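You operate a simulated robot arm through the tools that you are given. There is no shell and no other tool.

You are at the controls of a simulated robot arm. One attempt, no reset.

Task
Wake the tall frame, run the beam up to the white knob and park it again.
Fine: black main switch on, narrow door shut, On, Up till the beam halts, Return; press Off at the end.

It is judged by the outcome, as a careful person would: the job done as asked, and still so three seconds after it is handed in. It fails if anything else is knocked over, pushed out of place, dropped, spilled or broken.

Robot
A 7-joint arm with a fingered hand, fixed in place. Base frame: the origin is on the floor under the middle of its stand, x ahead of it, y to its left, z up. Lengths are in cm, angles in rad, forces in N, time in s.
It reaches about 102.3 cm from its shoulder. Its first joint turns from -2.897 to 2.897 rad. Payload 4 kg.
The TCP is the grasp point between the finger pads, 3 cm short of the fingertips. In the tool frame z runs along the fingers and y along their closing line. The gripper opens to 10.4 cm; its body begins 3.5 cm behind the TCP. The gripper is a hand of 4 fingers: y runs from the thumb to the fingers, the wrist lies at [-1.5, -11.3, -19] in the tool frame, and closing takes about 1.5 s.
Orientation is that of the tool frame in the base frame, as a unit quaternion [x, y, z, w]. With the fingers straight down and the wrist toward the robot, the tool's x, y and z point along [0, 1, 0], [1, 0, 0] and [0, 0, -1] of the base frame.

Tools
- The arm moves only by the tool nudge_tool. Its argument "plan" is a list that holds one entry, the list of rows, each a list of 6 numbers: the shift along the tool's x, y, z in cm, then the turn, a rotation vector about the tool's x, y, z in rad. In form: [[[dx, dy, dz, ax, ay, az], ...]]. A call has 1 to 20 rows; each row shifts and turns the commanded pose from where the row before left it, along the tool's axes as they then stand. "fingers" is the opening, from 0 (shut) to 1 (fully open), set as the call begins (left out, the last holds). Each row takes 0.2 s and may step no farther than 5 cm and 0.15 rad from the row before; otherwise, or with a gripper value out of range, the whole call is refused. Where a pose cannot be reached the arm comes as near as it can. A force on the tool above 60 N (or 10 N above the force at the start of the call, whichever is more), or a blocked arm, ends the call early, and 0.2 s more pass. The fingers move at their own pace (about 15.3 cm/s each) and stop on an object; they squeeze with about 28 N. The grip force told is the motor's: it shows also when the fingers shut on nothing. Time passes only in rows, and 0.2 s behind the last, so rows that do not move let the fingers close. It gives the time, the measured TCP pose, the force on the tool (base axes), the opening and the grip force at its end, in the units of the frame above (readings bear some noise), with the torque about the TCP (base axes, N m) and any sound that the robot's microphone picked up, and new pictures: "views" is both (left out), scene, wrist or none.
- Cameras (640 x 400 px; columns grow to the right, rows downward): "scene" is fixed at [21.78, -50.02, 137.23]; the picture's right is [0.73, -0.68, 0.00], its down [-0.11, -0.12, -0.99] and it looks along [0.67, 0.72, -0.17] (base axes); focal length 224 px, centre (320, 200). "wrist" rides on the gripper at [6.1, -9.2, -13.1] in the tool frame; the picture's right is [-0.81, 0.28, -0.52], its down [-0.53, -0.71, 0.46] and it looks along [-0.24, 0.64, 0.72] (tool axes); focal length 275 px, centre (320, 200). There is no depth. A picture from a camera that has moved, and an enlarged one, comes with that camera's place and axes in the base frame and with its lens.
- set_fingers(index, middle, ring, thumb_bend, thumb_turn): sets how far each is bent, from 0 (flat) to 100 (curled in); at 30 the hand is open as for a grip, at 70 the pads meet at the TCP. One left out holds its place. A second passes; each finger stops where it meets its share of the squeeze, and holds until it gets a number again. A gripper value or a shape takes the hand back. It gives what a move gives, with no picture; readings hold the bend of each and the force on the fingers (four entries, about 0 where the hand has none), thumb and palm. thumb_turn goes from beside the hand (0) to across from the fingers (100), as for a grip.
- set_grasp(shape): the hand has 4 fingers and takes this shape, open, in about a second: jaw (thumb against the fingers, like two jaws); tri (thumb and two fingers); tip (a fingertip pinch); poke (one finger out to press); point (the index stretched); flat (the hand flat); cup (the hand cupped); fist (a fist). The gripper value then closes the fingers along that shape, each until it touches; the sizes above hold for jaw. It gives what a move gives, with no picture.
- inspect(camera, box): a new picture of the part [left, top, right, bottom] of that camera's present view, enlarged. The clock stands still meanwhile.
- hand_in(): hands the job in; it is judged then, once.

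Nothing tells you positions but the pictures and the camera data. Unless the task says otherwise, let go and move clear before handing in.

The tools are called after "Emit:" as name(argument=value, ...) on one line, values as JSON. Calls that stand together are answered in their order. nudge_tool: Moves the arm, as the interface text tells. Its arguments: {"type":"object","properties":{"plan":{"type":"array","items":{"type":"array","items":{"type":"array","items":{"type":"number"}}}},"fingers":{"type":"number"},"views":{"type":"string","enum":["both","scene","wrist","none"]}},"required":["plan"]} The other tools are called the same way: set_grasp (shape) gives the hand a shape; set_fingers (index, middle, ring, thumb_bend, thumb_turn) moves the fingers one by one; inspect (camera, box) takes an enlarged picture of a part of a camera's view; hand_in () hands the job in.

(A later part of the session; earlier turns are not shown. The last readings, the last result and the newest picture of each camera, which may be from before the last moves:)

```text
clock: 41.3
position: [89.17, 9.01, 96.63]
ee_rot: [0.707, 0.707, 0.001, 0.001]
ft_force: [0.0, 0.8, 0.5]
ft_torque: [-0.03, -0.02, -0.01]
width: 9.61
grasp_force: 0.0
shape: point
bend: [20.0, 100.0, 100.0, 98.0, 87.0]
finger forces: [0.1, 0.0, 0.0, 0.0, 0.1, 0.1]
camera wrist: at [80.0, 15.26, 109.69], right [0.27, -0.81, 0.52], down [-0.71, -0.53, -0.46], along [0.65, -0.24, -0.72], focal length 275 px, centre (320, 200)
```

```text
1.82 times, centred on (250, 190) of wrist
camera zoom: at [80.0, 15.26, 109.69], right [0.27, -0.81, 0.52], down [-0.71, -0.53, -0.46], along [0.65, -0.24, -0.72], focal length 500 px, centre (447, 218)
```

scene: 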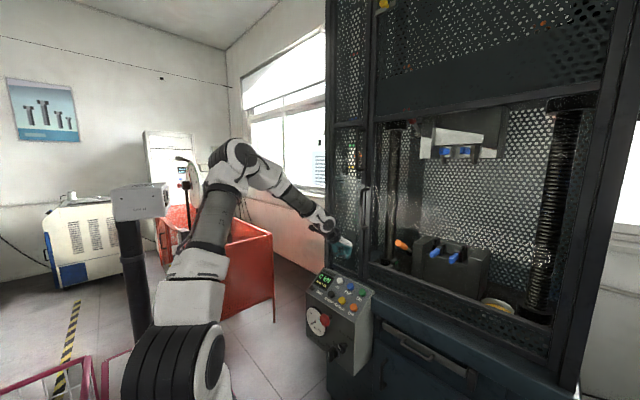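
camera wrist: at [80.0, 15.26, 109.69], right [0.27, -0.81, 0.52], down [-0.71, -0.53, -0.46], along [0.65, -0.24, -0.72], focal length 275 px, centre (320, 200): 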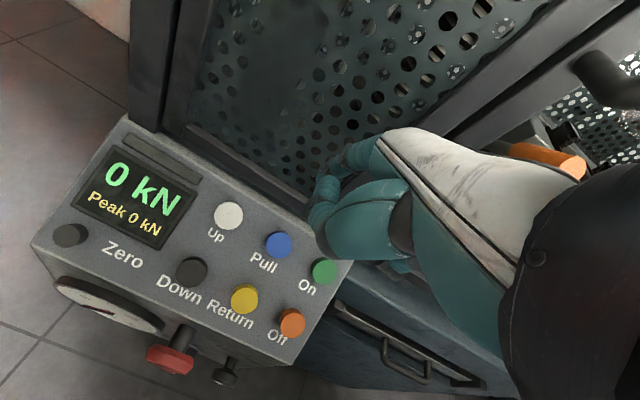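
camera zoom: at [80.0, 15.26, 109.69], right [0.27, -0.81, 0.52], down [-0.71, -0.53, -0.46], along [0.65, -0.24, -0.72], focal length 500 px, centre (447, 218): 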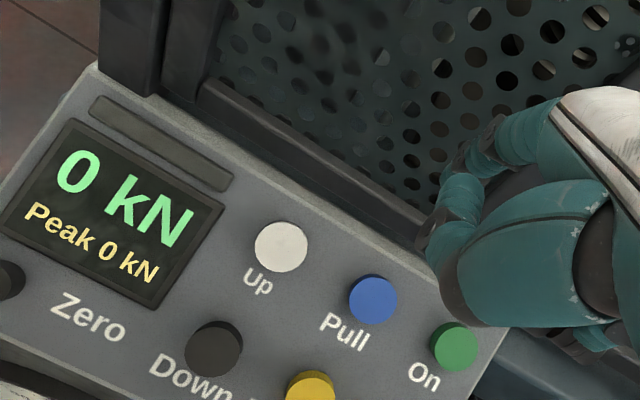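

The door is shut flush and stays put. Now I'll go for the green On button at about (95.5, 2.35, 82): move over it, then press along the panel normal.

Emit:
nudge_tool(plan=[[[-1.5, -1.8, 0, 0, 0, 0], [-2.35, -1.8, 0, 0, 0, 0], [-2.35, 0, 2, 0, 0, 0], [-2.35, 0, 3.5, 0, 0, 0], [0, 0, 3.5, 0, 0, 0], [0, 1.8, 0.9, 0, 0, 0]]], views="both")

Emit:
inspect(camera="wrist", box=[200, 80, 420, 230])

Emit:
inspect(camera="scene", box=[310, 255, 390, 315])

```text
clock: 42.7
position: [87.43, 0.46, 87.02]
ee_rot: [0.707, 0.707, 0.002, 0.002]
ft_force: [0.4, 0.1, 0.1]
ft_torque: [-0.01, 0.0, 0.01]
width: 9.62
grasp_force: 0.1
shape: point
bend: [20.0, 100.0, 100.0, 98.0, 88.0]
finger forces: [0.0, 0.0, 0.1, 0.0, 0.1, 0.0]
camera wrist: at [78.19, 6.58, 99.89], right [0.27, -0.81, 0.52], down [-0.71, -0.53, -0.46], along [0.65, -0.24, -0.72], focal length 275 px, centre (320, 200)
```

scene: 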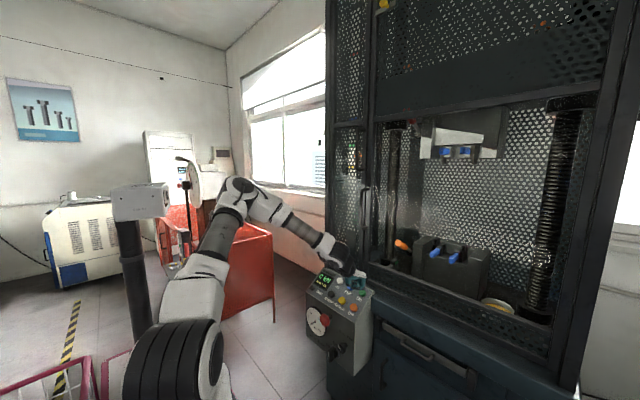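
wrist: 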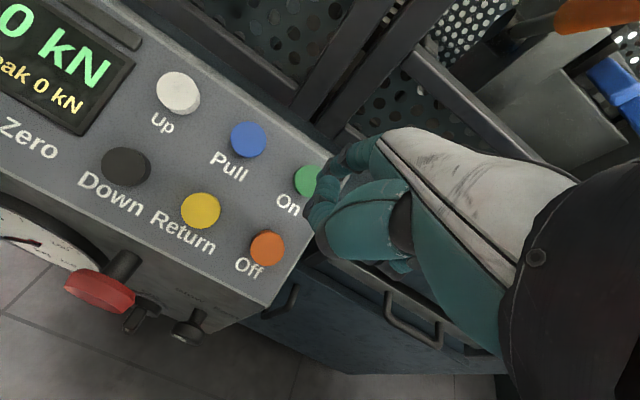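

```text
2.67 times, centred on (310, 155) of wrist
camera zoom: at [78.19, 6.58, 99.89], right [0.27, -0.81, 0.52], down [-0.71, -0.53, -0.46], along [0.65, -0.24, -0.72], focal length 734 px, centre (347, 320)
```

zoom: 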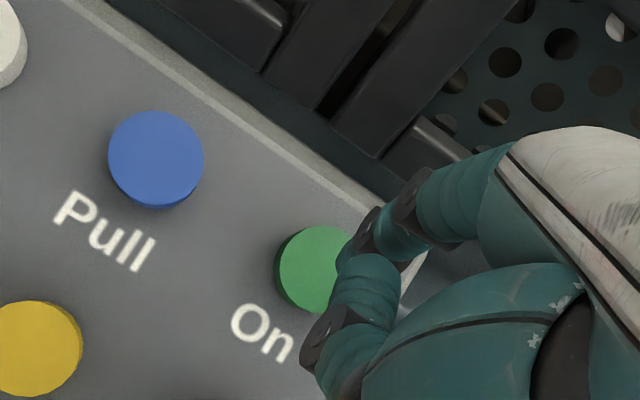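

```text
6.67 times, centred on (350, 285) of scene
camera zoom: at [21.78, -50.02, 137.23], right [0.73, -0.68, 0.0], down [-0.11, -0.12, -0.99], along [0.67, 0.72, -0.17], focal length 1496 px, centre (120, -367)
```

zoom: 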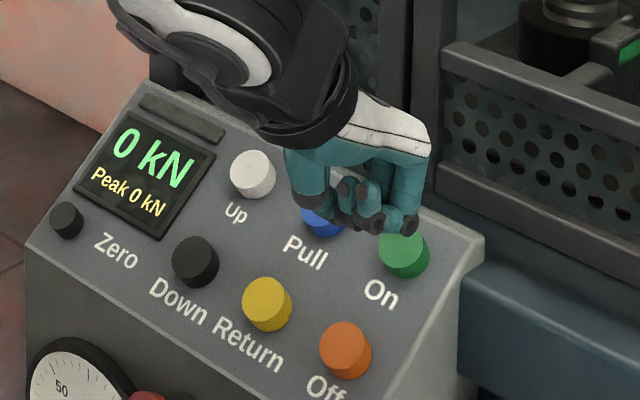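

Emit:
nudge_tool(plan=[[[0, 0.31, 0.39, 0, 0, 0], [0, 0.31, 0.39, 0, 0, 0], [0, 0.31, 0.39, 0, 0, 0], [0, 0.31, 0.39, 0, 0, 0]]], views="none")

Emit:
inspect(camera="wrist", box=[200, 80, 420, 230])

Emit:
inspect(camera="scene", box=[310, 255, 390, 315])

```text
clock: 43.7
position: [88.61, 0.76, 85.35]
ee_rot: [0.706, 0.708, 0.002, 0.001]
ft_force: [-0.3, 0.2, 0.8]
ft_torque: [-0.02, 0.03, 0.01]
width: 9.59
grasp_force: 0.0
shape: point
bend: [20.0, 100.0, 100.0, 98.0, 88.0]
finger forces: [0.1, 0.0, 0.0, 0.0, 0.0, 0.0]
```

```text
2.67 times, centred on (310, 155) of wrist
camera zoom: at [79.38, 6.82, 98.32], right [0.27, -0.81, 0.52], down [-0.71, -0.53, -0.46], along [0.65, -0.24, -0.72], focal length 734 px, centre (347, 320)
```

zoom: 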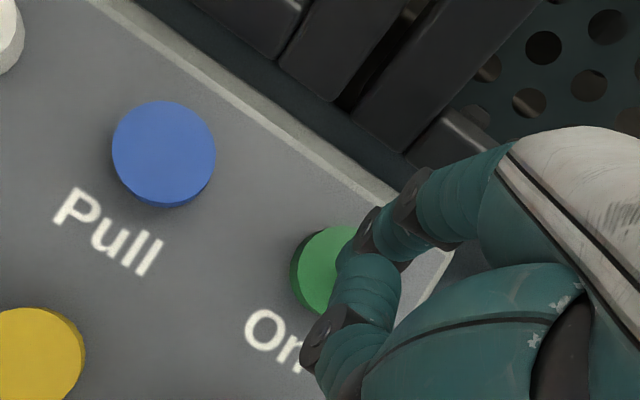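

```text
6.67 times, centred on (350, 285) of scene
camera zoom: at [21.78, -50.02, 137.23], right [0.73, -0.68, 0.0], down [-0.11, -0.12, -0.99], along [0.67, 0.72, -0.17], focal length 1496 px, centre (120, -367)
```

zoom: 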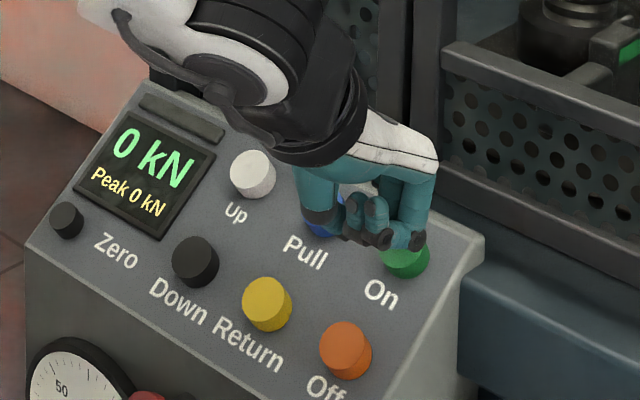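

Emit:
nudge_tool(plan=[[[0, 0.25, 0.31, 0, 0, 0], [0, 0.25, 0.31, 0, 0, 0]]], views="none")

```text
clock: 44.3
position: [89.1, 0.68, 84.89]
ee_rot: [0.707, 0.707, 0.002, 0.001]
ft_force: [-1.5, 0.0, 1.6]
ft_torque: [0.03, -0.08, 0.0]
width: 9.59
grasp_force: 0.2
shape: point
bend: [20.0, 100.0, 100.0, 98.0, 88.0]
finger forces: [1.4, 0.1, 0.0, 0.1, 0.0, 0.1]
```

Emit:
nudge_tool(plan=[[[0, 0.19, 0.24, 0, 0, 0], [0, 0.19, 0.24, 0, 0, 0]]], views="none")

Emit:
inspect(camera="scene", box=[310, 255, 390, 315])

```text
clock: 44.9
position: [89.51, 0.63, 84.6]
ee_rot: [0.707, 0.707, 0.004, 0.002]
ft_force: [-11.3, 0.5, 24.0]
ft_torque: [0.24, -1.32, 0.16]
width: 9.61
grasp_force: 0.2
shape: point
bend: [20.0, 100.0, 100.0, 98.0, 88.0]
finger forces: [26.0, 0.1, 0.0, 0.0, 0.0, 0.1]
heard: click
```

```text
6.67 times, centred on (350, 285) of scene
camera zoom: at [21.78, -50.02, 137.23], right [0.73, -0.68, 0.0], down [-0.11, -0.12, -0.99], along [0.67, 0.72, -0.17], focal length 1496 px, centre (120, -367)
```

zoom: 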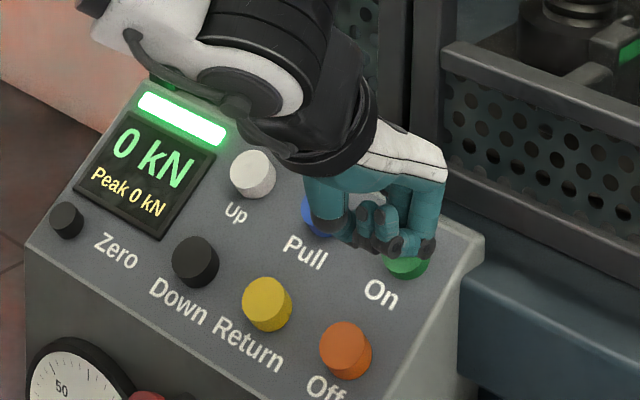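

On clicked and the green lamp lit. I'll release, move left 12.85 cm over the white Up button, and come down to just above it.

Emit:
nudge_tool(plan=[[[0, -0.8, -1, 0, 0, 0], [0, -0.8, -1, 0, 0, 0], [3.2, 0, 0, 0, 0, 0], [3.2, 0, 0, 0, 0, 0], [3.2, 0, 0, 0, 0, 0], [3.2, 0, 0, 0, 0, 0]]], views="wrist")

Emit:
inspect(camera="wrist", box=[200, 80, 420, 230])

Emit:
inspect(camera="scene", box=[310, 255, 390, 315])

Emit:
inspect(camera="scene", box=[320, 0, 520, 200])

```text
clock: 46.3
position: [88.0, 13.29, 86.36]
ee_rot: [0.707, 0.707, 0.002, 0.002]
ft_force: [-0.4, -0.4, -0.7]
ft_torque: [0.01, -0.01, -0.01]
width: 9.59
grasp_force: 0.0
shape: point
bend: [20.0, 100.0, 100.0, 98.0, 88.0]
finger forces: [0.0, 0.1, 0.0, 0.0, 0.1, 0.1]
camera wrist: at [78.76, 19.55, 99.23], right [0.27, -0.81, 0.52], down [-0.71, -0.53, -0.46], along [0.65, -0.24, -0.72], focal length 275 px, centre (320, 200)
```

wrist: 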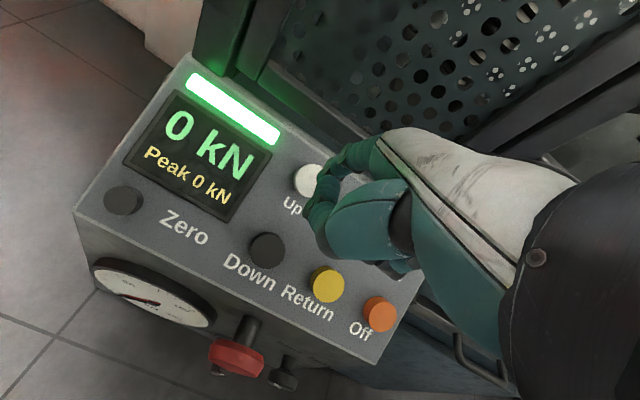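

```text
2.67 times, centred on (310, 155) of wrist
camera zoom: at [78.76, 19.55, 99.23], right [0.27, -0.81, 0.52], down [-0.71, -0.53, -0.46], along [0.65, -0.24, -0.72], focal length 734 px, centre (347, 320)
```

zoom: 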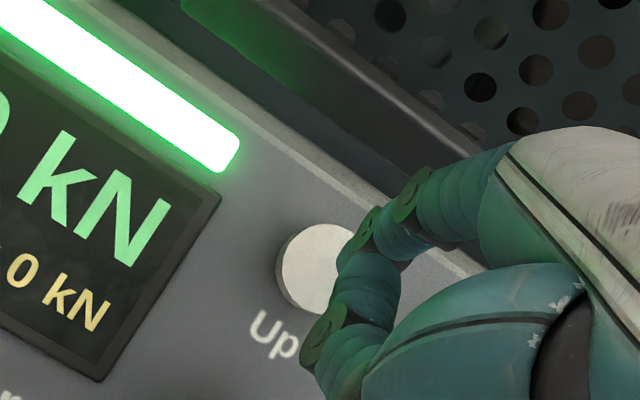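

```text
6.67 times, centred on (350, 285) of scene
camera zoom: at [21.78, -50.02, 137.23], right [0.73, -0.68, 0.0], down [-0.11, -0.12, -0.99], along [0.67, 0.72, -0.17], focal length 1496 px, centre (120, -367)
```

zoom: 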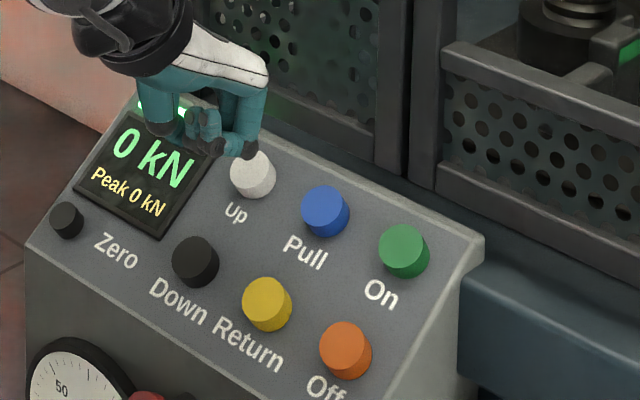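

```text
2.00 times, centred on (420, 100) of scene
camera zoom: at [21.78, -50.02, 137.23], right [0.73, -0.68, 0.0], down [-0.11, -0.12, -0.99], along [0.67, 0.72, -0.17], focal length 449 px, centre (120, 400)
```

zoom: 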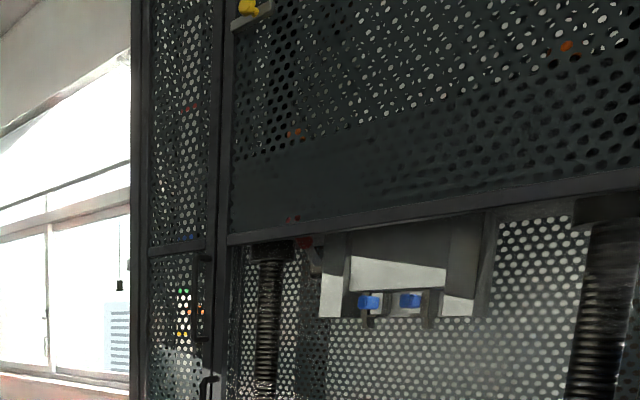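

Emit:
nudge_tool(plan=[[[0, 0.4, 0.5, 0, 0, 0], [0, 0.4, 0.5, 0, 0, 0], [0, 0.4, 0.5, 0, 0, 0], [0, 0.2, 0.25, 0, 0, 0], [0, 0.2, 0.25, 0, 0, 0]]], views="none")

Emit:
inspect(camera="scene", box=[320, 0, 520, 200])

Emit:
inspect(camera="wrist", box=[100, 40, 420, 260])

```text
clock: 47.5
position: [89.39, 13.38, 84.54]
ee_rot: [0.708, 0.707, 0.003, 0.003]
ft_force: [-12.0, 0.3, 24.6]
ft_torque: [0.29, -1.38, 0.14]
width: 9.59
grasp_force: 0.0
shape: point
bend: [20.0, 100.0, 100.0, 98.0, 88.0]
finger forces: [26.5, 0.0, 0.0, 0.0, 0.1, 0.0]
heard: click
```

```text
2.00 times, centred on (420, 100) of scene
camera zoom: at [21.78, -50.02, 137.23], right [0.73, -0.68, 0.0], down [-0.11, -0.12, -0.99], along [0.67, 0.72, -0.17], focal length 449 px, centre (120, 400)
```

zoom: 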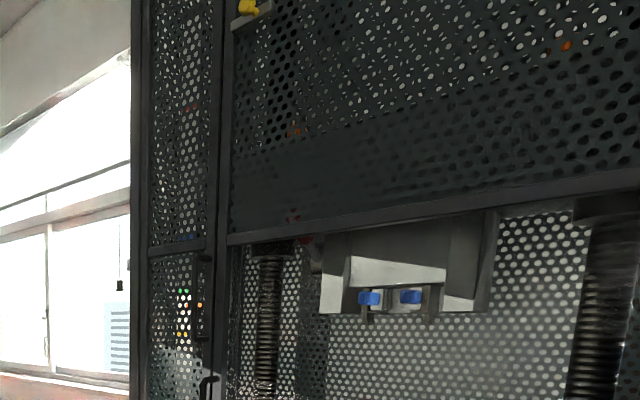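

```text
1.82 times, centred on (260, 150) of wrist
camera zoom: at [80.27, 19.56, 97.44], right [0.27, -0.81, 0.52], down [-0.71, -0.53, -0.46], along [0.65, -0.24, -0.72], focal length 500 px, centre (429, 291)
```

zoom: 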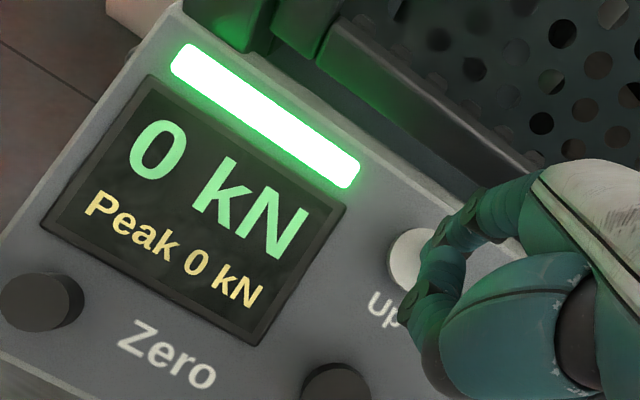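

Up clicked and the beam appears to have just started rising. I'll hold the button and watch.

Emit:
nudge_tool(plan=[[[0, 0, 0, 0, 0, 0], [0, 0, 0, 0, 0, 0], [0, 0, 0, 0, 0, 0], [0, 0, 0, 0, 0, 0], [0, 0, 0, 0, 0, 0], [0, 0, 0, 0, 0, 0], [0, 0, 0, 0, 0, 0], [0, 0, 0, 0, 0, 0], [0, 0, 0, 0, 0, 0], [0, 0, 0, 0, 0, 0]]], views="none")

Emit:
inspect(camera="scene", box=[320, 0, 520, 200])

Emit:
inspect(camera="scene", box=[325, 40, 385, 180])

```text
clock: 49.7
position: [89.5, 13.25, 84.52]
ee_rot: [0.707, 0.707, 0.002, 0.003]
ft_force: [-18.7, 0.4, 41.1]
ft_torque: [0.47, -2.34, 0.26]
width: 9.6
grasp_force: 0.1
shape: point
bend: [19.0, 100.0, 100.0, 98.0, 88.0]
finger forces: [43.9, 0.1, 0.0, 0.1, 0.0, 0.0]
```

```text
2.00 times, centred on (420, 100) of scene
camera zoom: at [21.78, -50.02, 137.23], right [0.73, -0.68, 0.0], down [-0.11, -0.12, -0.99], along [0.67, 0.72, -0.17], focal length 449 px, centre (120, 400)
```

zoom: 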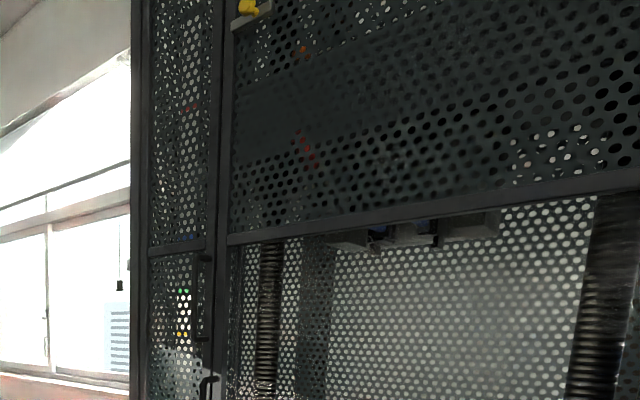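

```text
2.86 times, centred on (355, 110) of scene
camera zoom: at [21.78, -50.02, 137.23], right [0.73, -0.68, 0.0], down [-0.11, -0.12, -0.99], along [0.67, 0.72, -0.17], focal length 641 px, centre (220, 457)
```

zoom: 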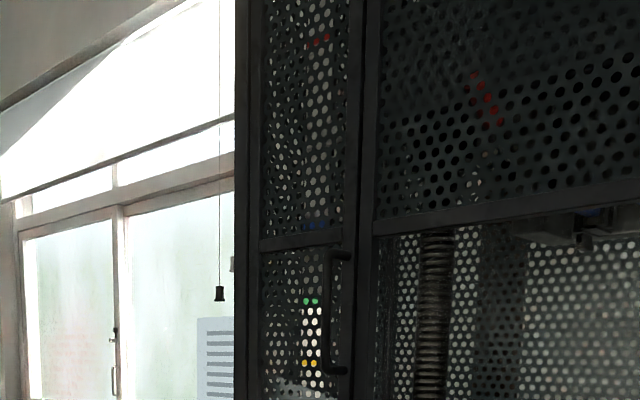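

Emit:
nudge_tool(plan=[[[0, -0.04, -0.06, 0, 0, 0], [0, 0, 0, 0, 0, 0], [0, 0, 0, 0, 0, 0], [0, 0, 0, 0, 0, 0], [0, 0, 0, 0, 0, 0]]], views="none")

Emit:
inspect(camera="scene", box=[320, 0, 520, 200])

```text
clock: 50.9
position: [89.38, 13.38, 84.54]
ee_rot: [0.707, 0.707, 0.003, 0.003]
ft_force: [-17.3, 0.0, 37.5]
ft_torque: [0.45, -2.18, 0.21]
width: 9.6
grasp_force: 0.2
shape: point
bend: [19.0, 100.0, 100.0, 98.0, 88.0]
finger forces: [40.5, 0.0, 0.0, 0.1, 0.0, 0.0]
```

```text
2.00 times, centred on (420, 100) of scene
camera zoom: at [21.78, -50.02, 137.23], right [0.73, -0.68, 0.0], down [-0.11, -0.12, -0.99], along [0.67, 0.72, -0.17], focal length 449 px, centre (120, 400)
```

zoom: 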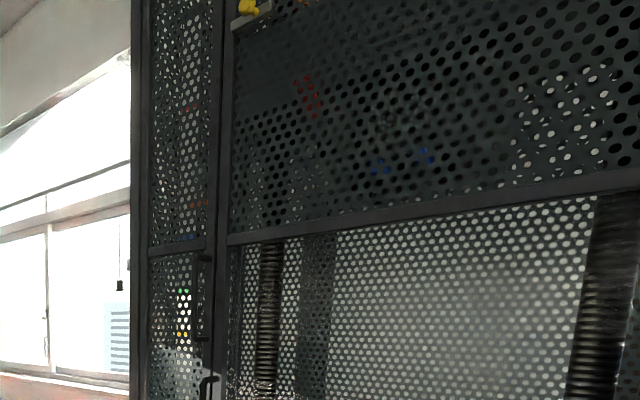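

Emit:
nudge_tool(plan=[[[0, 0, 0, 0, 0, 0], [0, 0, 0, 0, 0, 0], [0, 0, 0, 0, 0, 0], [0, 0, 0, 0, 0, 0], [0, 0, 0, 0, 0, 0]]], views="none")

Emit:
inspect(camera="scene", box=[320, 0, 520, 200])

Emit:
inspect(camera="scene", box=[330, 50, 390, 130])

```text
clock: 52.1
position: [89.39, 13.42, 84.46]
ee_rot: [0.707, 0.707, 0.002, 0.002]
ft_force: [-18.0, 1.1, 37.5]
ft_torque: [0.43, -2.18, 0.26]
width: 9.57
grasp_force: 0.0
shape: point
bend: [19.0, 100.0, 100.0, 98.0, 88.0]
finger forces: [40.4, 0.0, 0.0, 0.0, 0.0, 0.0]
```

```text
2.00 times, centred on (420, 100) of scene
camera zoom: at [21.78, -50.02, 137.23], right [0.73, -0.68, 0.0], down [-0.11, -0.12, -0.99], along [0.67, 0.72, -0.17], focal length 449 px, centre (120, 400)
```

zoom: 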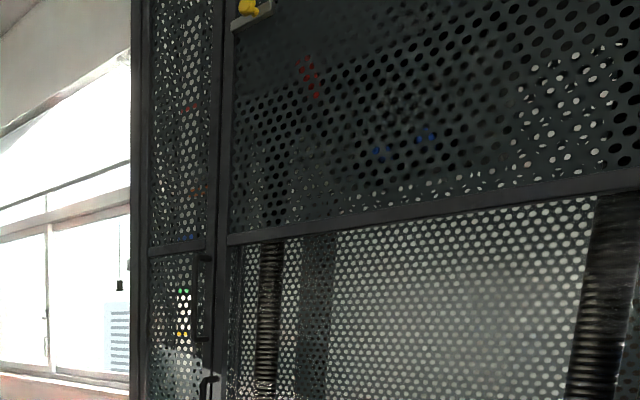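

```text
5.00 times, centred on (360, 90) of scene
camera zoom: at [21.78, -50.02, 137.23], right [0.73, -0.68, 0.0], down [-0.11, -0.12, -0.99], along [0.67, 0.72, -0.17], focal length 1122 px, centre (120, 750)
```

zoom: 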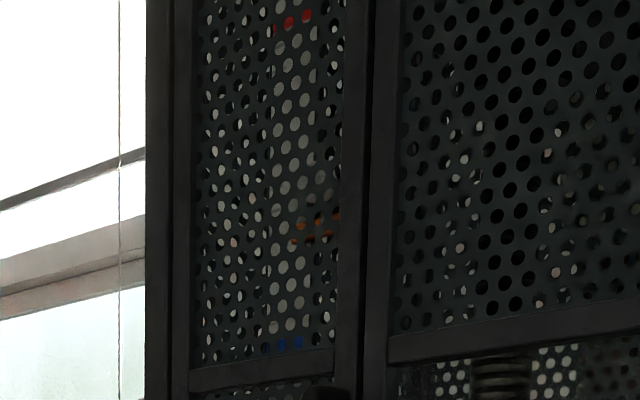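

Emit:
nudge_tool(plan=[[[0, 0, 0, 0, 0, 0], [0, 0, 0, 0, 0, 0], [0, 0, 0, 0, 0, 0], [0, 0, 0, 0, 0, 0], [0, 0, 0, 0, 0, 0], [0, 0, 0, 0, 0, 0]]], views="none")

Emit:
inspect(camera="scene", box=[320, 0, 520, 200])

Emit:
inspect(camera="scene", box=[330, 50, 390, 130])

Emit:
inspect(camera="wrist", box=[100, 40, 420, 260])

```text
clock: 53.5
position: [89.39, 13.41, 84.54]
ee_rot: [0.706, 0.708, 0.002, 0.002]
ft_force: [-16.1, 0.0, 38.4]
ft_torque: [0.44, -2.18, 0.22]
width: 9.59
grasp_force: 0.0
shape: point
bend: [19.0, 100.0, 100.0, 98.0, 88.0]
finger forces: [40.4, 0.0, 0.1, 0.0, 0.1, 0.1]
```

```text
2.00 times, centred on (420, 100) of scene
camera zoom: at [21.78, -50.02, 137.23], right [0.73, -0.68, 0.0], down [-0.11, -0.12, -0.99], along [0.67, 0.72, -0.17], focal length 449 px, centre (120, 400)
```

zoom: 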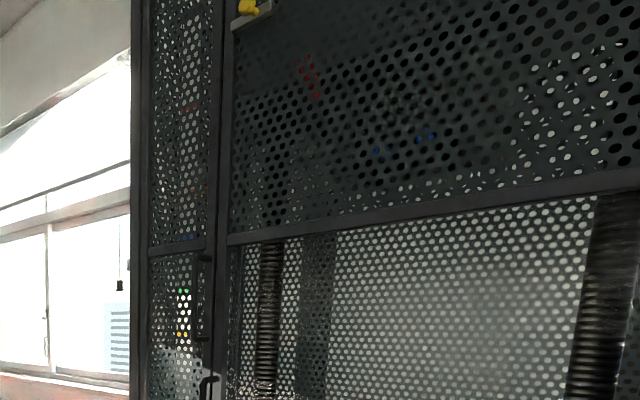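

```text
5.00 times, centred on (360, 90) of scene
camera zoom: at [21.78, -50.02, 137.23], right [0.73, -0.68, 0.0], down [-0.11, -0.12, -0.99], along [0.67, 0.72, -0.17], focal length 1122 px, centre (120, 750)
```

zoom: 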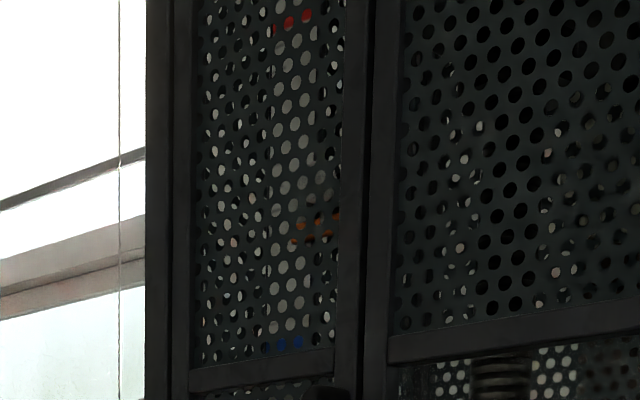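

```text
1.82 times, centred on (260, 150) of wrist
camera zoom: at [80.17, 19.52, 97.39], right [0.27, -0.81, 0.52], down [-0.71, -0.53, -0.46], along [0.65, -0.24, -0.72], focal length 500 px, centre (429, 291)
```

zoom: 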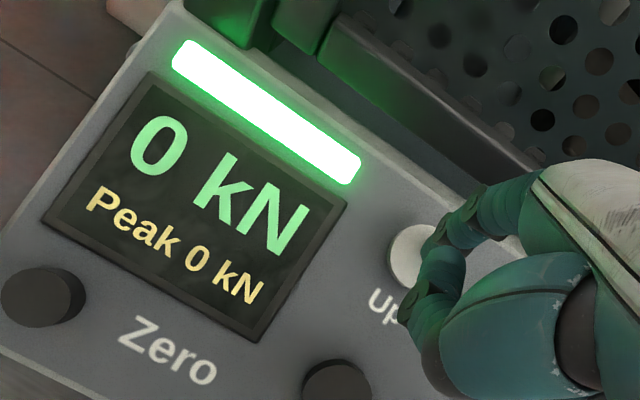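

The beam has halted at the white knob (two successive pictures are identical). I'll release Up and move to the yellow Return button.

Emit:
nudge_tool(plan=[[[0, -0.9, -1.2, 0, 0, 0], [0, -0.9, -1.2, 0, 0, 0], [-2.15, -1.88, 1.5, 0, 0, 0], [-2.15, -1.88, 1.5, 0, 0, 0], [-2.1, -1.88, 1.5, 0, 0, 0]]], views="none")

Emit:
inspect(camera="wrist", box=[200, 80, 420, 230])

Emit:
inspect(camera="scene", box=[310, 255, 390, 315])

Emit:
inspect(camera="scene", box=[320, 0, 520, 200])

```text
clock: 54.7
position: [81.8, 7.1, 81.99]
ee_rot: [0.708, 0.707, 0.002, 0.002]
ft_force: [-0.7, -0.3, -0.5]
ft_torque: [-0.02, 0.02, -0.02]
width: 0.0
grasp_force: 0.1
shape: point
bend: [20.0, 100.0, 100.0, 98.0, 88.0]
finger forces: [0.0, 0.0, 0.0, 0.0, 0.0, 0.0]
```

```text
2.67 times, centred on (310, 155) of wrist
camera zoom: at [72.65, 13.18, 94.98], right [0.27, -0.81, 0.52], down [-0.71, -0.53, -0.46], along [0.65, -0.24, -0.72], focal length 734 px, centre (347, 320)
```

zoom: 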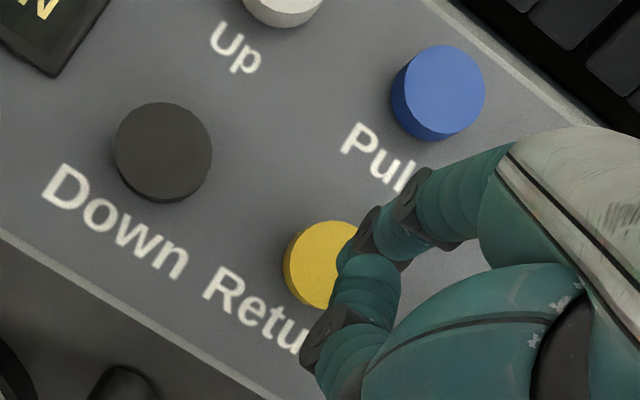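

```text
6.67 times, centred on (350, 285) of scene
camera zoom: at [21.78, -50.02, 137.23], right [0.73, -0.68, 0.0], down [-0.11, -0.12, -0.99], along [0.67, 0.72, -0.17], focal length 1496 px, centre (120, -367)
```

zoom: 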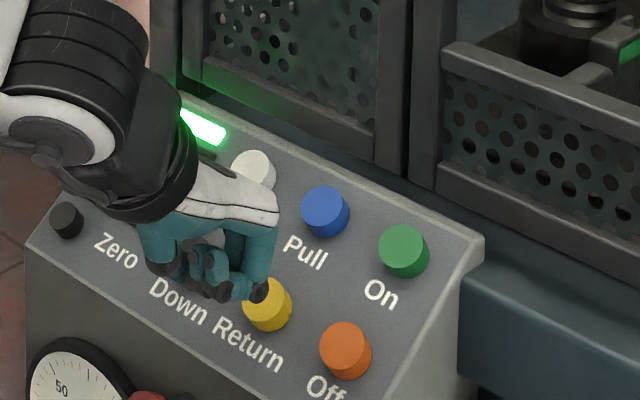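

```text
2.00 times, centred on (420, 100) of scene
camera zoom: at [21.78, -50.02, 137.23], right [0.73, -0.68, 0.0], down [-0.11, -0.12, -0.99], along [0.67, 0.72, -0.17], focal length 449 px, centre (120, 400)
```

zoom: 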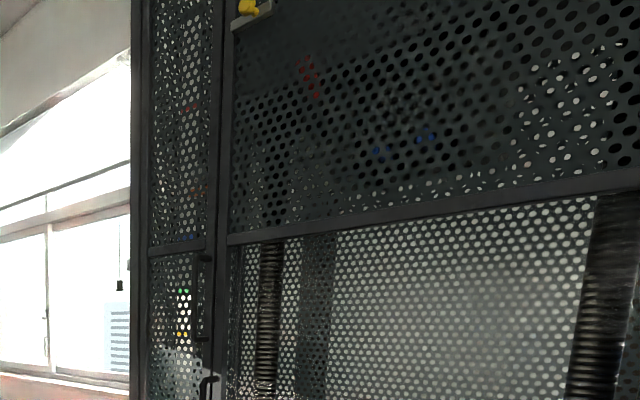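

Emit:
nudge_tool(plan=[[[0, 0.4, 0.5, 0, 0, 0], [0, 0.4, 0.5, 0, 0, 0], [0, 0.4, 0.5, 0, 0, 0], [0, 0.19, 0.24, 0, 0, 0]]], views="none")

Emit:
inspect(camera="scene", box=[310, 255, 390, 315])

Emit:
inspect(camera="wrist", box=[200, 80, 420, 230])

```text
clock: 55.7
position: [83.36, 7.04, 80.27]
ee_rot: [0.707, 0.707, 0.001, 0.001]
ft_force: [-1.1, -0.6, 2.6]
ft_torque: [0.02, -0.07, -0.01]
width: 9.6
grasp_force: 0.0
shape: point
bend: [20.0, 100.0, 100.0, 98.0, 88.0]
finger forces: [2.3, 0.0, 0.0, 0.1, 0.1, 0.0]
heard: click
```

```text
6.67 times, centred on (350, 285) of scene
camera zoom: at [21.78, -50.02, 137.23], right [0.73, -0.68, 0.0], down [-0.11, -0.12, -0.99], along [0.67, 0.72, -0.17], focal length 1496 px, centre (120, -367)
```

zoom: 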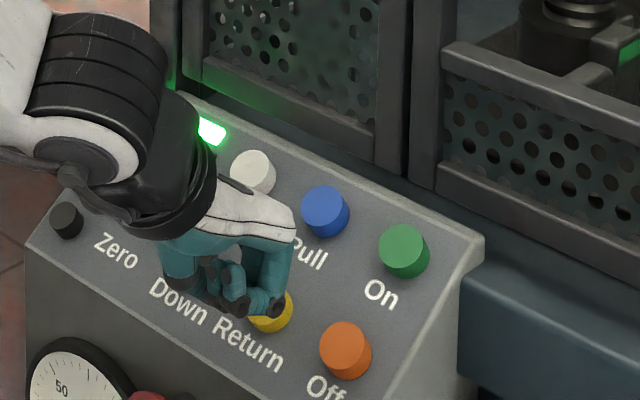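

```text
2.67 times, centred on (310, 155) of wrist
camera zoom: at [74.19, 13.19, 93.29], right [0.27, -0.81, 0.52], down [-0.71, -0.53, -0.46], along [0.65, -0.24, -0.72], focal length 734 px, centre (347, 320)
```

zoom: 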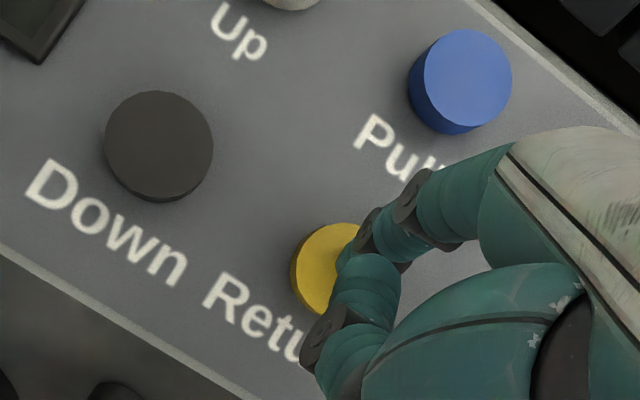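

Return clicked. I'll keep the button pressed slightly and check whether the beam is coming down.

Emit:
nudge_tool(plan=[[[0, 0.12, 0.15, 0, 0, 0], [0, 0, 0, 0, 0, 0], [0, 0, 0, 0, 0, 0], [0, 0, 0, 0, 0, 0]]], views="none")

Emit:
inspect(camera="scene", box=[320, 0, 520, 200])

```text
clock: 56.7
position: [83.59, 7.14, 80.22]
ee_rot: [0.707, 0.707, 0.001, 0.001]
ft_force: [-1.5, 0.1, 1.8]
ft_torque: [0.01, -0.14, 0.02]
width: 9.62
grasp_force: 0.1
shape: point
bend: [20.0, 100.0, 100.0, 98.0, 88.0]
finger forces: [2.9, 0.1, 0.0, 0.0, 0.0, 0.1]
```

```text
2.00 times, centred on (420, 100) of scene
camera zoom: at [21.78, -50.02, 137.23], right [0.73, -0.68, 0.0], down [-0.11, -0.12, -0.99], along [0.67, 0.72, -0.17], focal length 449 px, centre (120, 400)
```

zoom: 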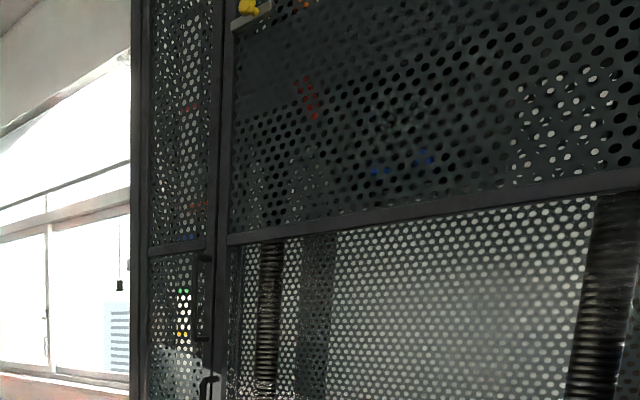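

It's descending. I'll hold until it parks.

Emit:
nudge_tool(plan=[[[0, 0, 0, 0, 0, 0], [0, 0, 0, 0, 0, 0], [0, 0, 0, 0, 0, 0], [0, 0, 0, 0, 0, 0], [0, 0, 0, 0, 0, 0], [0, 0, 0, 0, 0, 0], [0, 0, 0, 0, 0, 0], [0, 0, 0, 0, 0, 0], [0, 0, 0, 0, 0, 0], [0, 0, 0, 0, 0, 0], [0, 0, 0, 0, 0, 0], [0, 0, 0, 0, 0, 0]]], views="none")

Emit:
inspect(camera="scene", box=[320, 0, 520, 200])

```text
clock: 59.3
position: [83.52, 7.08, 80.37]
ee_rot: [0.707, 0.707, 0.001, 0.001]
ft_force: [-1.4, -0.9, 2.7]
ft_torque: [0.03, -0.14, 0.01]
width: 9.62
grasp_force: 0.0
shape: point
bend: [20.0, 100.0, 100.0, 98.0, 88.0]
finger forces: [2.9, 0.0, 0.0, 0.1, 0.0, 0.0]
```

```text
2.00 times, centred on (420, 100) of scene
camera zoom: at [21.78, -50.02, 137.23], right [0.73, -0.68, 0.0], down [-0.11, -0.12, -0.99], along [0.67, 0.72, -0.17], focal length 449 px, centre (120, 400)
```

zoom: 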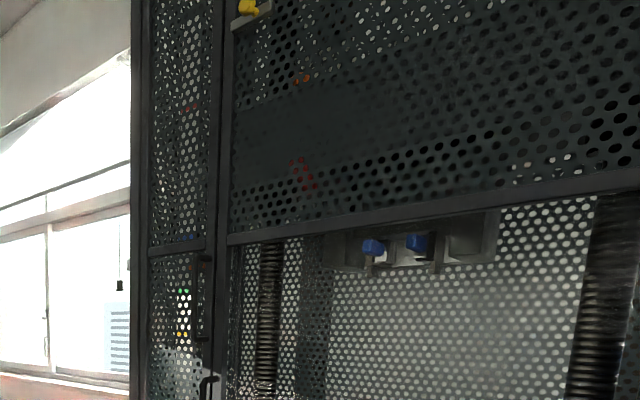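

Emit:
nudge_tool(plan=[[[0, 0, 0, 0, 0, 0], [0, 0, 0, 0, 0, 0], [0, 0, 0, 0, 0, 0], [0, 0, 0, 0, 0, 0], [0, 0, 0, 0, 0, 0], [0, 0, 0, 0, 0, 0], [0, 0, 0, 0, 0, 0], [0, 0, 0, 0, 0, 0], [0, 0, 0, 0, 0, 0], [0, 0, 0, 0, 0, 0], [0, 0, 0, 0, 0, 0], [0, 0, 0, 0, 0, 0]]], views="none")

Emit:
inspect(camera="scene", box=[320, 0, 520, 200])

```text
clock: 61.9
position: [83.51, 7.05, 80.32]
ee_rot: [0.708, 0.707, 0.002, 0.002]
ft_force: [-1.9, -0.2, 3.0]
ft_torque: [-0.01, -0.14, 0.04]
width: 9.61
grasp_force: 0.1
shape: point
bend: [20.0, 100.0, 100.0, 98.0, 88.0]
finger forces: [2.8, 0.1, 0.0, 0.1, 0.0, 0.1]
```

```text
2.00 times, centred on (420, 100) of scene
camera zoom: at [21.78, -50.02, 137.23], right [0.73, -0.68, 0.0], down [-0.11, -0.12, -0.99], along [0.67, 0.72, -0.17], focal length 449 px, centre (120, 400)
```

zoom: 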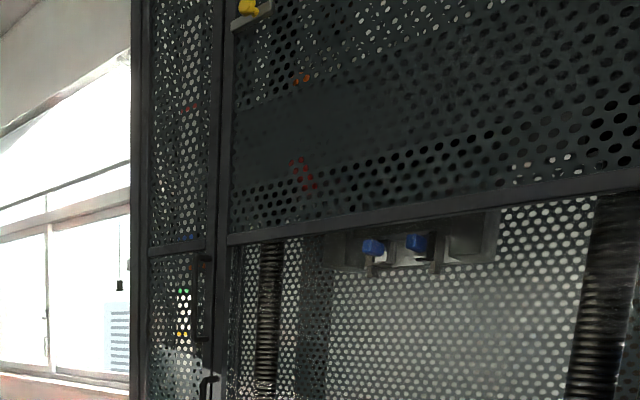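

The beam stopped short of where it started. I'll look closely at the pointer, the scale and the display before doing anything else.

Emit:
inspect(camera="scene", box=[335, 100, 385, 190])

Emit:
inspect(camera="wrist", box=[60, 0, 420, 240])

Emit:
inspect(camera="scene", box=[310, 255, 390, 315])

Emit:
inspect(camera="scene", box=[360, 80, 580, 330])

```text
4.44 times, centred on (360, 145) of scene
camera zoom: at [21.78, -50.02, 137.23], right [0.73, -0.68, 0.0], down [-0.11, -0.12, -0.99], along [0.67, 0.72, -0.17], focal length 998 px, centre (142, 444)
```

zoom: 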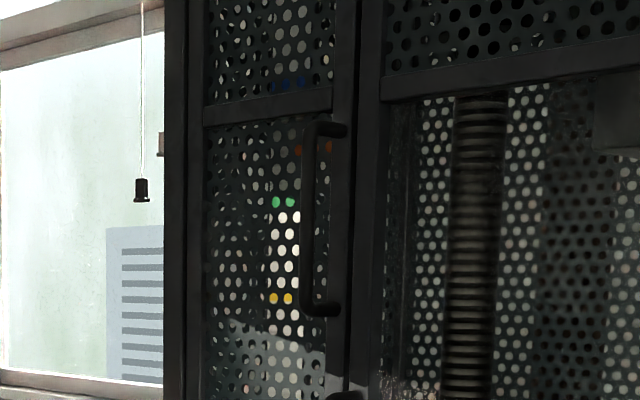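

```text
1.67 times, centred on (240, 120) of wrist
camera zoom: at [74.28, 13.18, 93.19], right [0.27, -0.81, 0.52], down [-0.71, -0.53, -0.46], along [0.65, -0.24, -0.72], focal length 459 px, centre (453, 333)
```

zoom: 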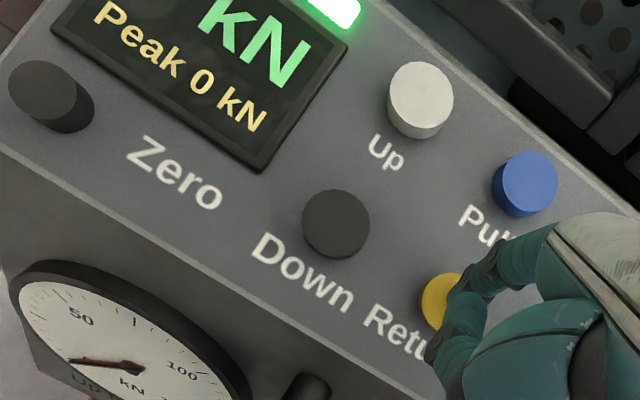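

```text
6.67 times, centred on (350, 285) of scene
camera zoom: at [21.78, -50.02, 137.23], right [0.73, -0.68, 0.0], down [-0.11, -0.12, -0.99], along [0.67, 0.72, -0.17], focal length 1496 px, centre (120, -367)
```

zoom: 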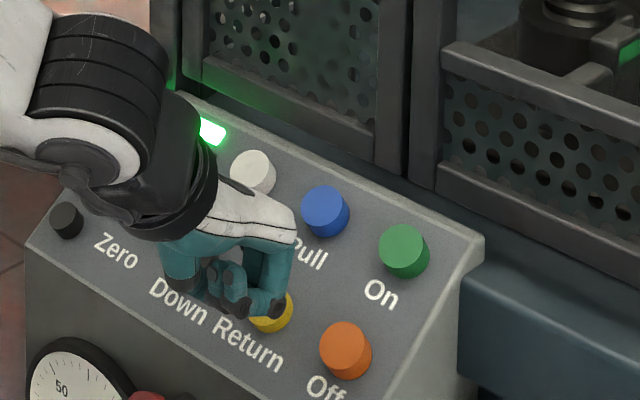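

```text
1.60 times, centred on (470, 205) of scene
camera zoom: at [21.78, -50.02, 137.23], right [0.73, -0.68, 0.0], down [-0.11, -0.12, -0.99], along [0.67, 0.72, -0.17], focal length 359 px, centre (80, 192)
```

zoom: 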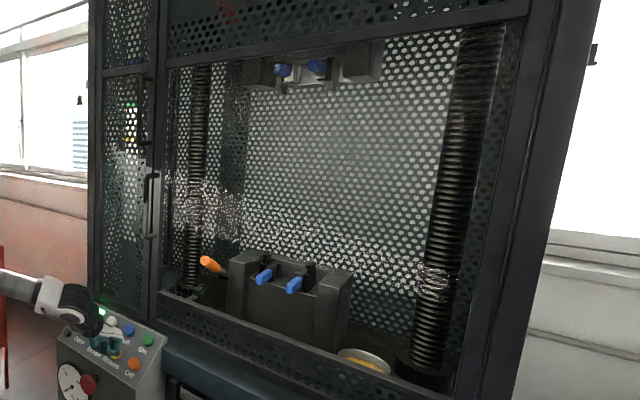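

The beam is about two-thirds of the way back and stopped, and I'm pressing with under 3 N. The button may have been only marginally held, so I'll press it down fully and watch.

Emit:
nudge_tool(plan=[[[0, 0.15, 0.19, 0, 0, 0], [0, 0.15, 0.19, 0, 0, 0], [0, 0, 0, 0, 0, 0]]], views="none")

Emit:
inspect(camera="scene", box=[320, 0, 520, 200])

```text
clock: 62.7
position: [83.85, 6.96, 80.03]
ee_rot: [0.707, 0.707, 0.004, 0.001]
ft_force: [-13.2, 0.6, 26.0]
ft_torque: [0.3, -1.51, 0.12]
width: 9.62
grasp_force: 0.1
shape: point
bend: [20.0, 100.0, 100.0, 98.0, 88.0]
finger forces: [29.0, 0.0, 0.0, 0.1, 0.0, 0.0]
```

```text
2.00 times, centred on (420, 100) of scene
camera zoom: at [21.78, -50.02, 137.23], right [0.73, -0.68, 0.0], down [-0.11, -0.12, -0.99], along [0.67, 0.72, -0.17], focal length 449 px, centre (120, 400)
```

zoom: 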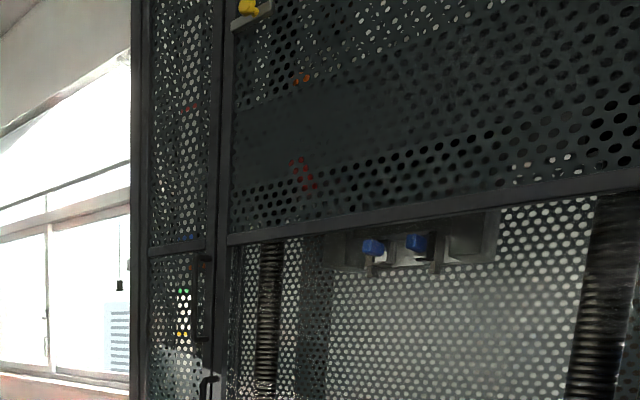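

Emit:
nudge_tool(plan=[[[0, -0.8, -1, 0, 0, 0], [0, -0.8, -1, 0, 0, 0], [0, 0, 0, 0, 0, 0], [0, 0, 0, 0, 0, 0], [0, 0, 0, 0, 0, 0], [0, 0, 0, 0, 0, 0], [0, 0, 0, 0, 0, 0]]], views="none")

Emit:
inspect(camera="scene", box=[320, 0, 520, 200])

Emit:
inspect(camera="wrist", box=[60, 0, 420, 240])

```text
clock: 64.3
position: [82.21, 7.11, 81.89]
ee_rot: [0.707, 0.707, 0.001, 0.002]
ft_force: [-0.2, -0.1, 0.9]
ft_torque: [0.02, -0.02, 0.0]
width: 9.6
grasp_force: 0.0
shape: point
bend: [20.0, 100.0, 100.0, 98.0, 88.0]
finger forces: [0.0, 0.0, 0.0, 0.0, 0.0, 0.1]
```

```text
2.00 times, centred on (420, 100) of scene
camera zoom: at [21.78, -50.02, 137.23], right [0.73, -0.68, 0.0], down [-0.11, -0.12, -0.99], along [0.67, 0.72, -0.17], focal length 449 px, centre (120, 400)
```

zoom: 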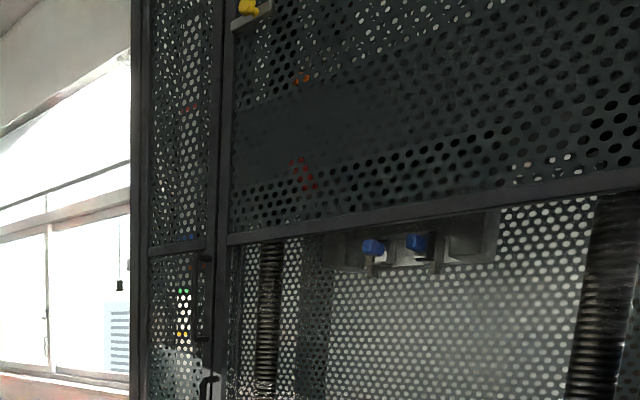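

```text
1.67 times, centred on (240, 120) of wrist
camera zoom: at [72.98, 13.21, 94.8], right [0.27, -0.81, 0.52], down [-0.71, -0.53, -0.46], along [0.65, -0.24, -0.72], focal length 459 px, centre (453, 333)
```

zoom: 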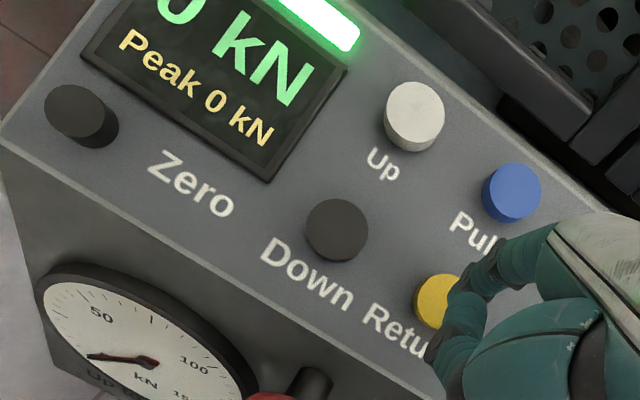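

Pressing fully gave no new click and no motion, and releasing changed nothing. I'll press Return once more, cleanly, to see whether the beam is really home or has further to go.

Emit:
nudge_tool(plan=[[[0, 0.4, 0.5, 0, 0, 0], [0, 0.4, 0.5, 0, 0, 0], [0, 0.4, 0.5, 0, 0, 0], [0, 0.25, 0.31, 0, 0, 0], [0, 0.12, 0.15, 0, 0, 0], [0, 0, 0, 0, 0, 0], [0, 0, 0, 0, 0, 0]]], views="none")

Emit:
inspect(camera="scene", box=[320, 0, 520, 200])

```text
clock: 65.9
position: [83.72, 7.08, 80.01]
ee_rot: [0.708, 0.706, 0.002, 0.002]
ft_force: [-12.0, 0.6, 27.5]
ft_torque: [0.28, -1.55, 0.11]
width: 9.61
grasp_force: 0.1
shape: point
bend: [19.0, 100.0, 100.0, 98.0, 88.0]
finger forces: [29.2, 0.1, 0.0, 0.1, 0.0, 0.0]
heard: click
```

```text
2.00 times, centred on (420, 100) of scene
camera zoom: at [21.78, -50.02, 137.23], right [0.73, -0.68, 0.0], down [-0.11, -0.12, -0.99], along [0.67, 0.72, -0.17], focal length 449 px, centre (120, 400)
```

zoom: 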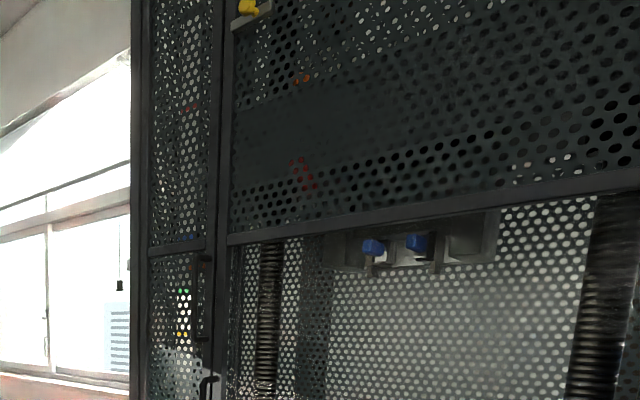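

No motion on a fresh press, so the beam is at its Return home. I'll release and move right 6.4 cm to the orange Off button.

Emit:
nudge_tool(plan=[[[0, -0.8, -1, 0, 0, 0], [0, -0.8, -1, 0, 0, 0], [-2.2, 0, 0, 0, 0, 0], [-2.2, 0, 0, 0, 0, 0], [-2.1, 0, 0, 0, 0, 0], [0, 0, 0, 0, 0, 0]]], views="none")

Emit:
inspect(camera="scene", box=[320, 0, 520, 200])

Emit:
inspect(camera="wrist", box=[200, 80, 420, 230])

Emit:
inspect(camera="scene", box=[310, 255, 390, 315])

```text
clock: 67.3
position: [82.13, 0.46, 82.04]
ee_rot: [0.707, 0.707, 0.001, 0.001]
ft_force: [0.3, -0.1, 0.2]
ft_torque: [0.04, 0.01, 0.0]
width: 0.0
grasp_force: 0.0
shape: point
bend: [20.0, 100.0, 100.0, 98.0, 88.0]
finger forces: [0.1, 0.0, 0.0, 0.0, 0.0, 0.1]
```

```text
2.00 times, centred on (420, 100) of scene
camera zoom: at [21.78, -50.02, 137.23], right [0.73, -0.68, 0.0], down [-0.11, -0.12, -0.99], along [0.67, 0.72, -0.17], focal length 449 px, centre (120, 400)
```

zoom: 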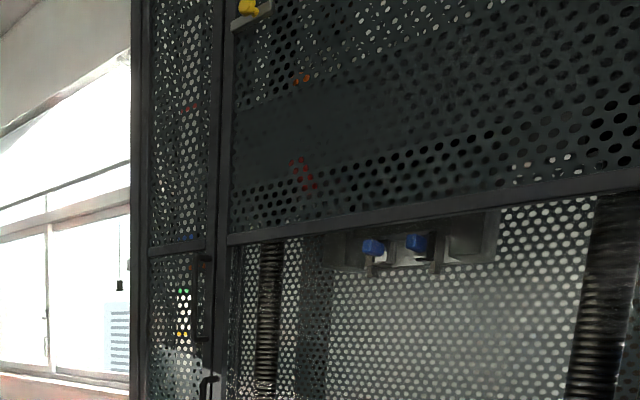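

```text
2.67 times, centred on (310, 155) of wrist
camera zoom: at [73.01, 6.6, 94.92], right [0.27, -0.81, 0.52], down [-0.71, -0.53, -0.46], along [0.65, -0.24, -0.72], focal length 734 px, centre (347, 320)
```

zoom: 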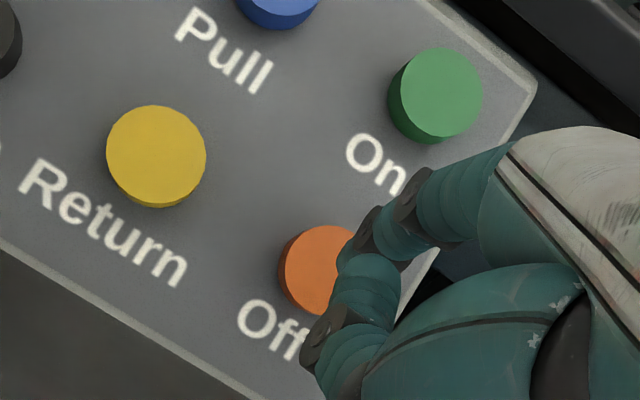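

```text
6.67 times, centred on (350, 285) of scene
camera zoom: at [21.78, -50.02, 137.23], right [0.73, -0.68, 0.0], down [-0.11, -0.12, -0.99], along [0.67, 0.72, -0.17], focal length 1496 px, centre (120, -367)
```

zoom: 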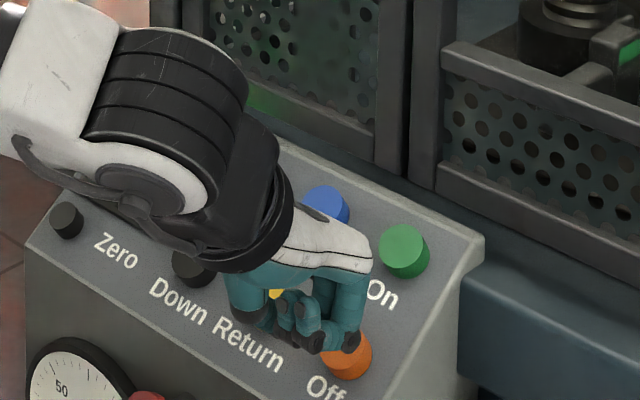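

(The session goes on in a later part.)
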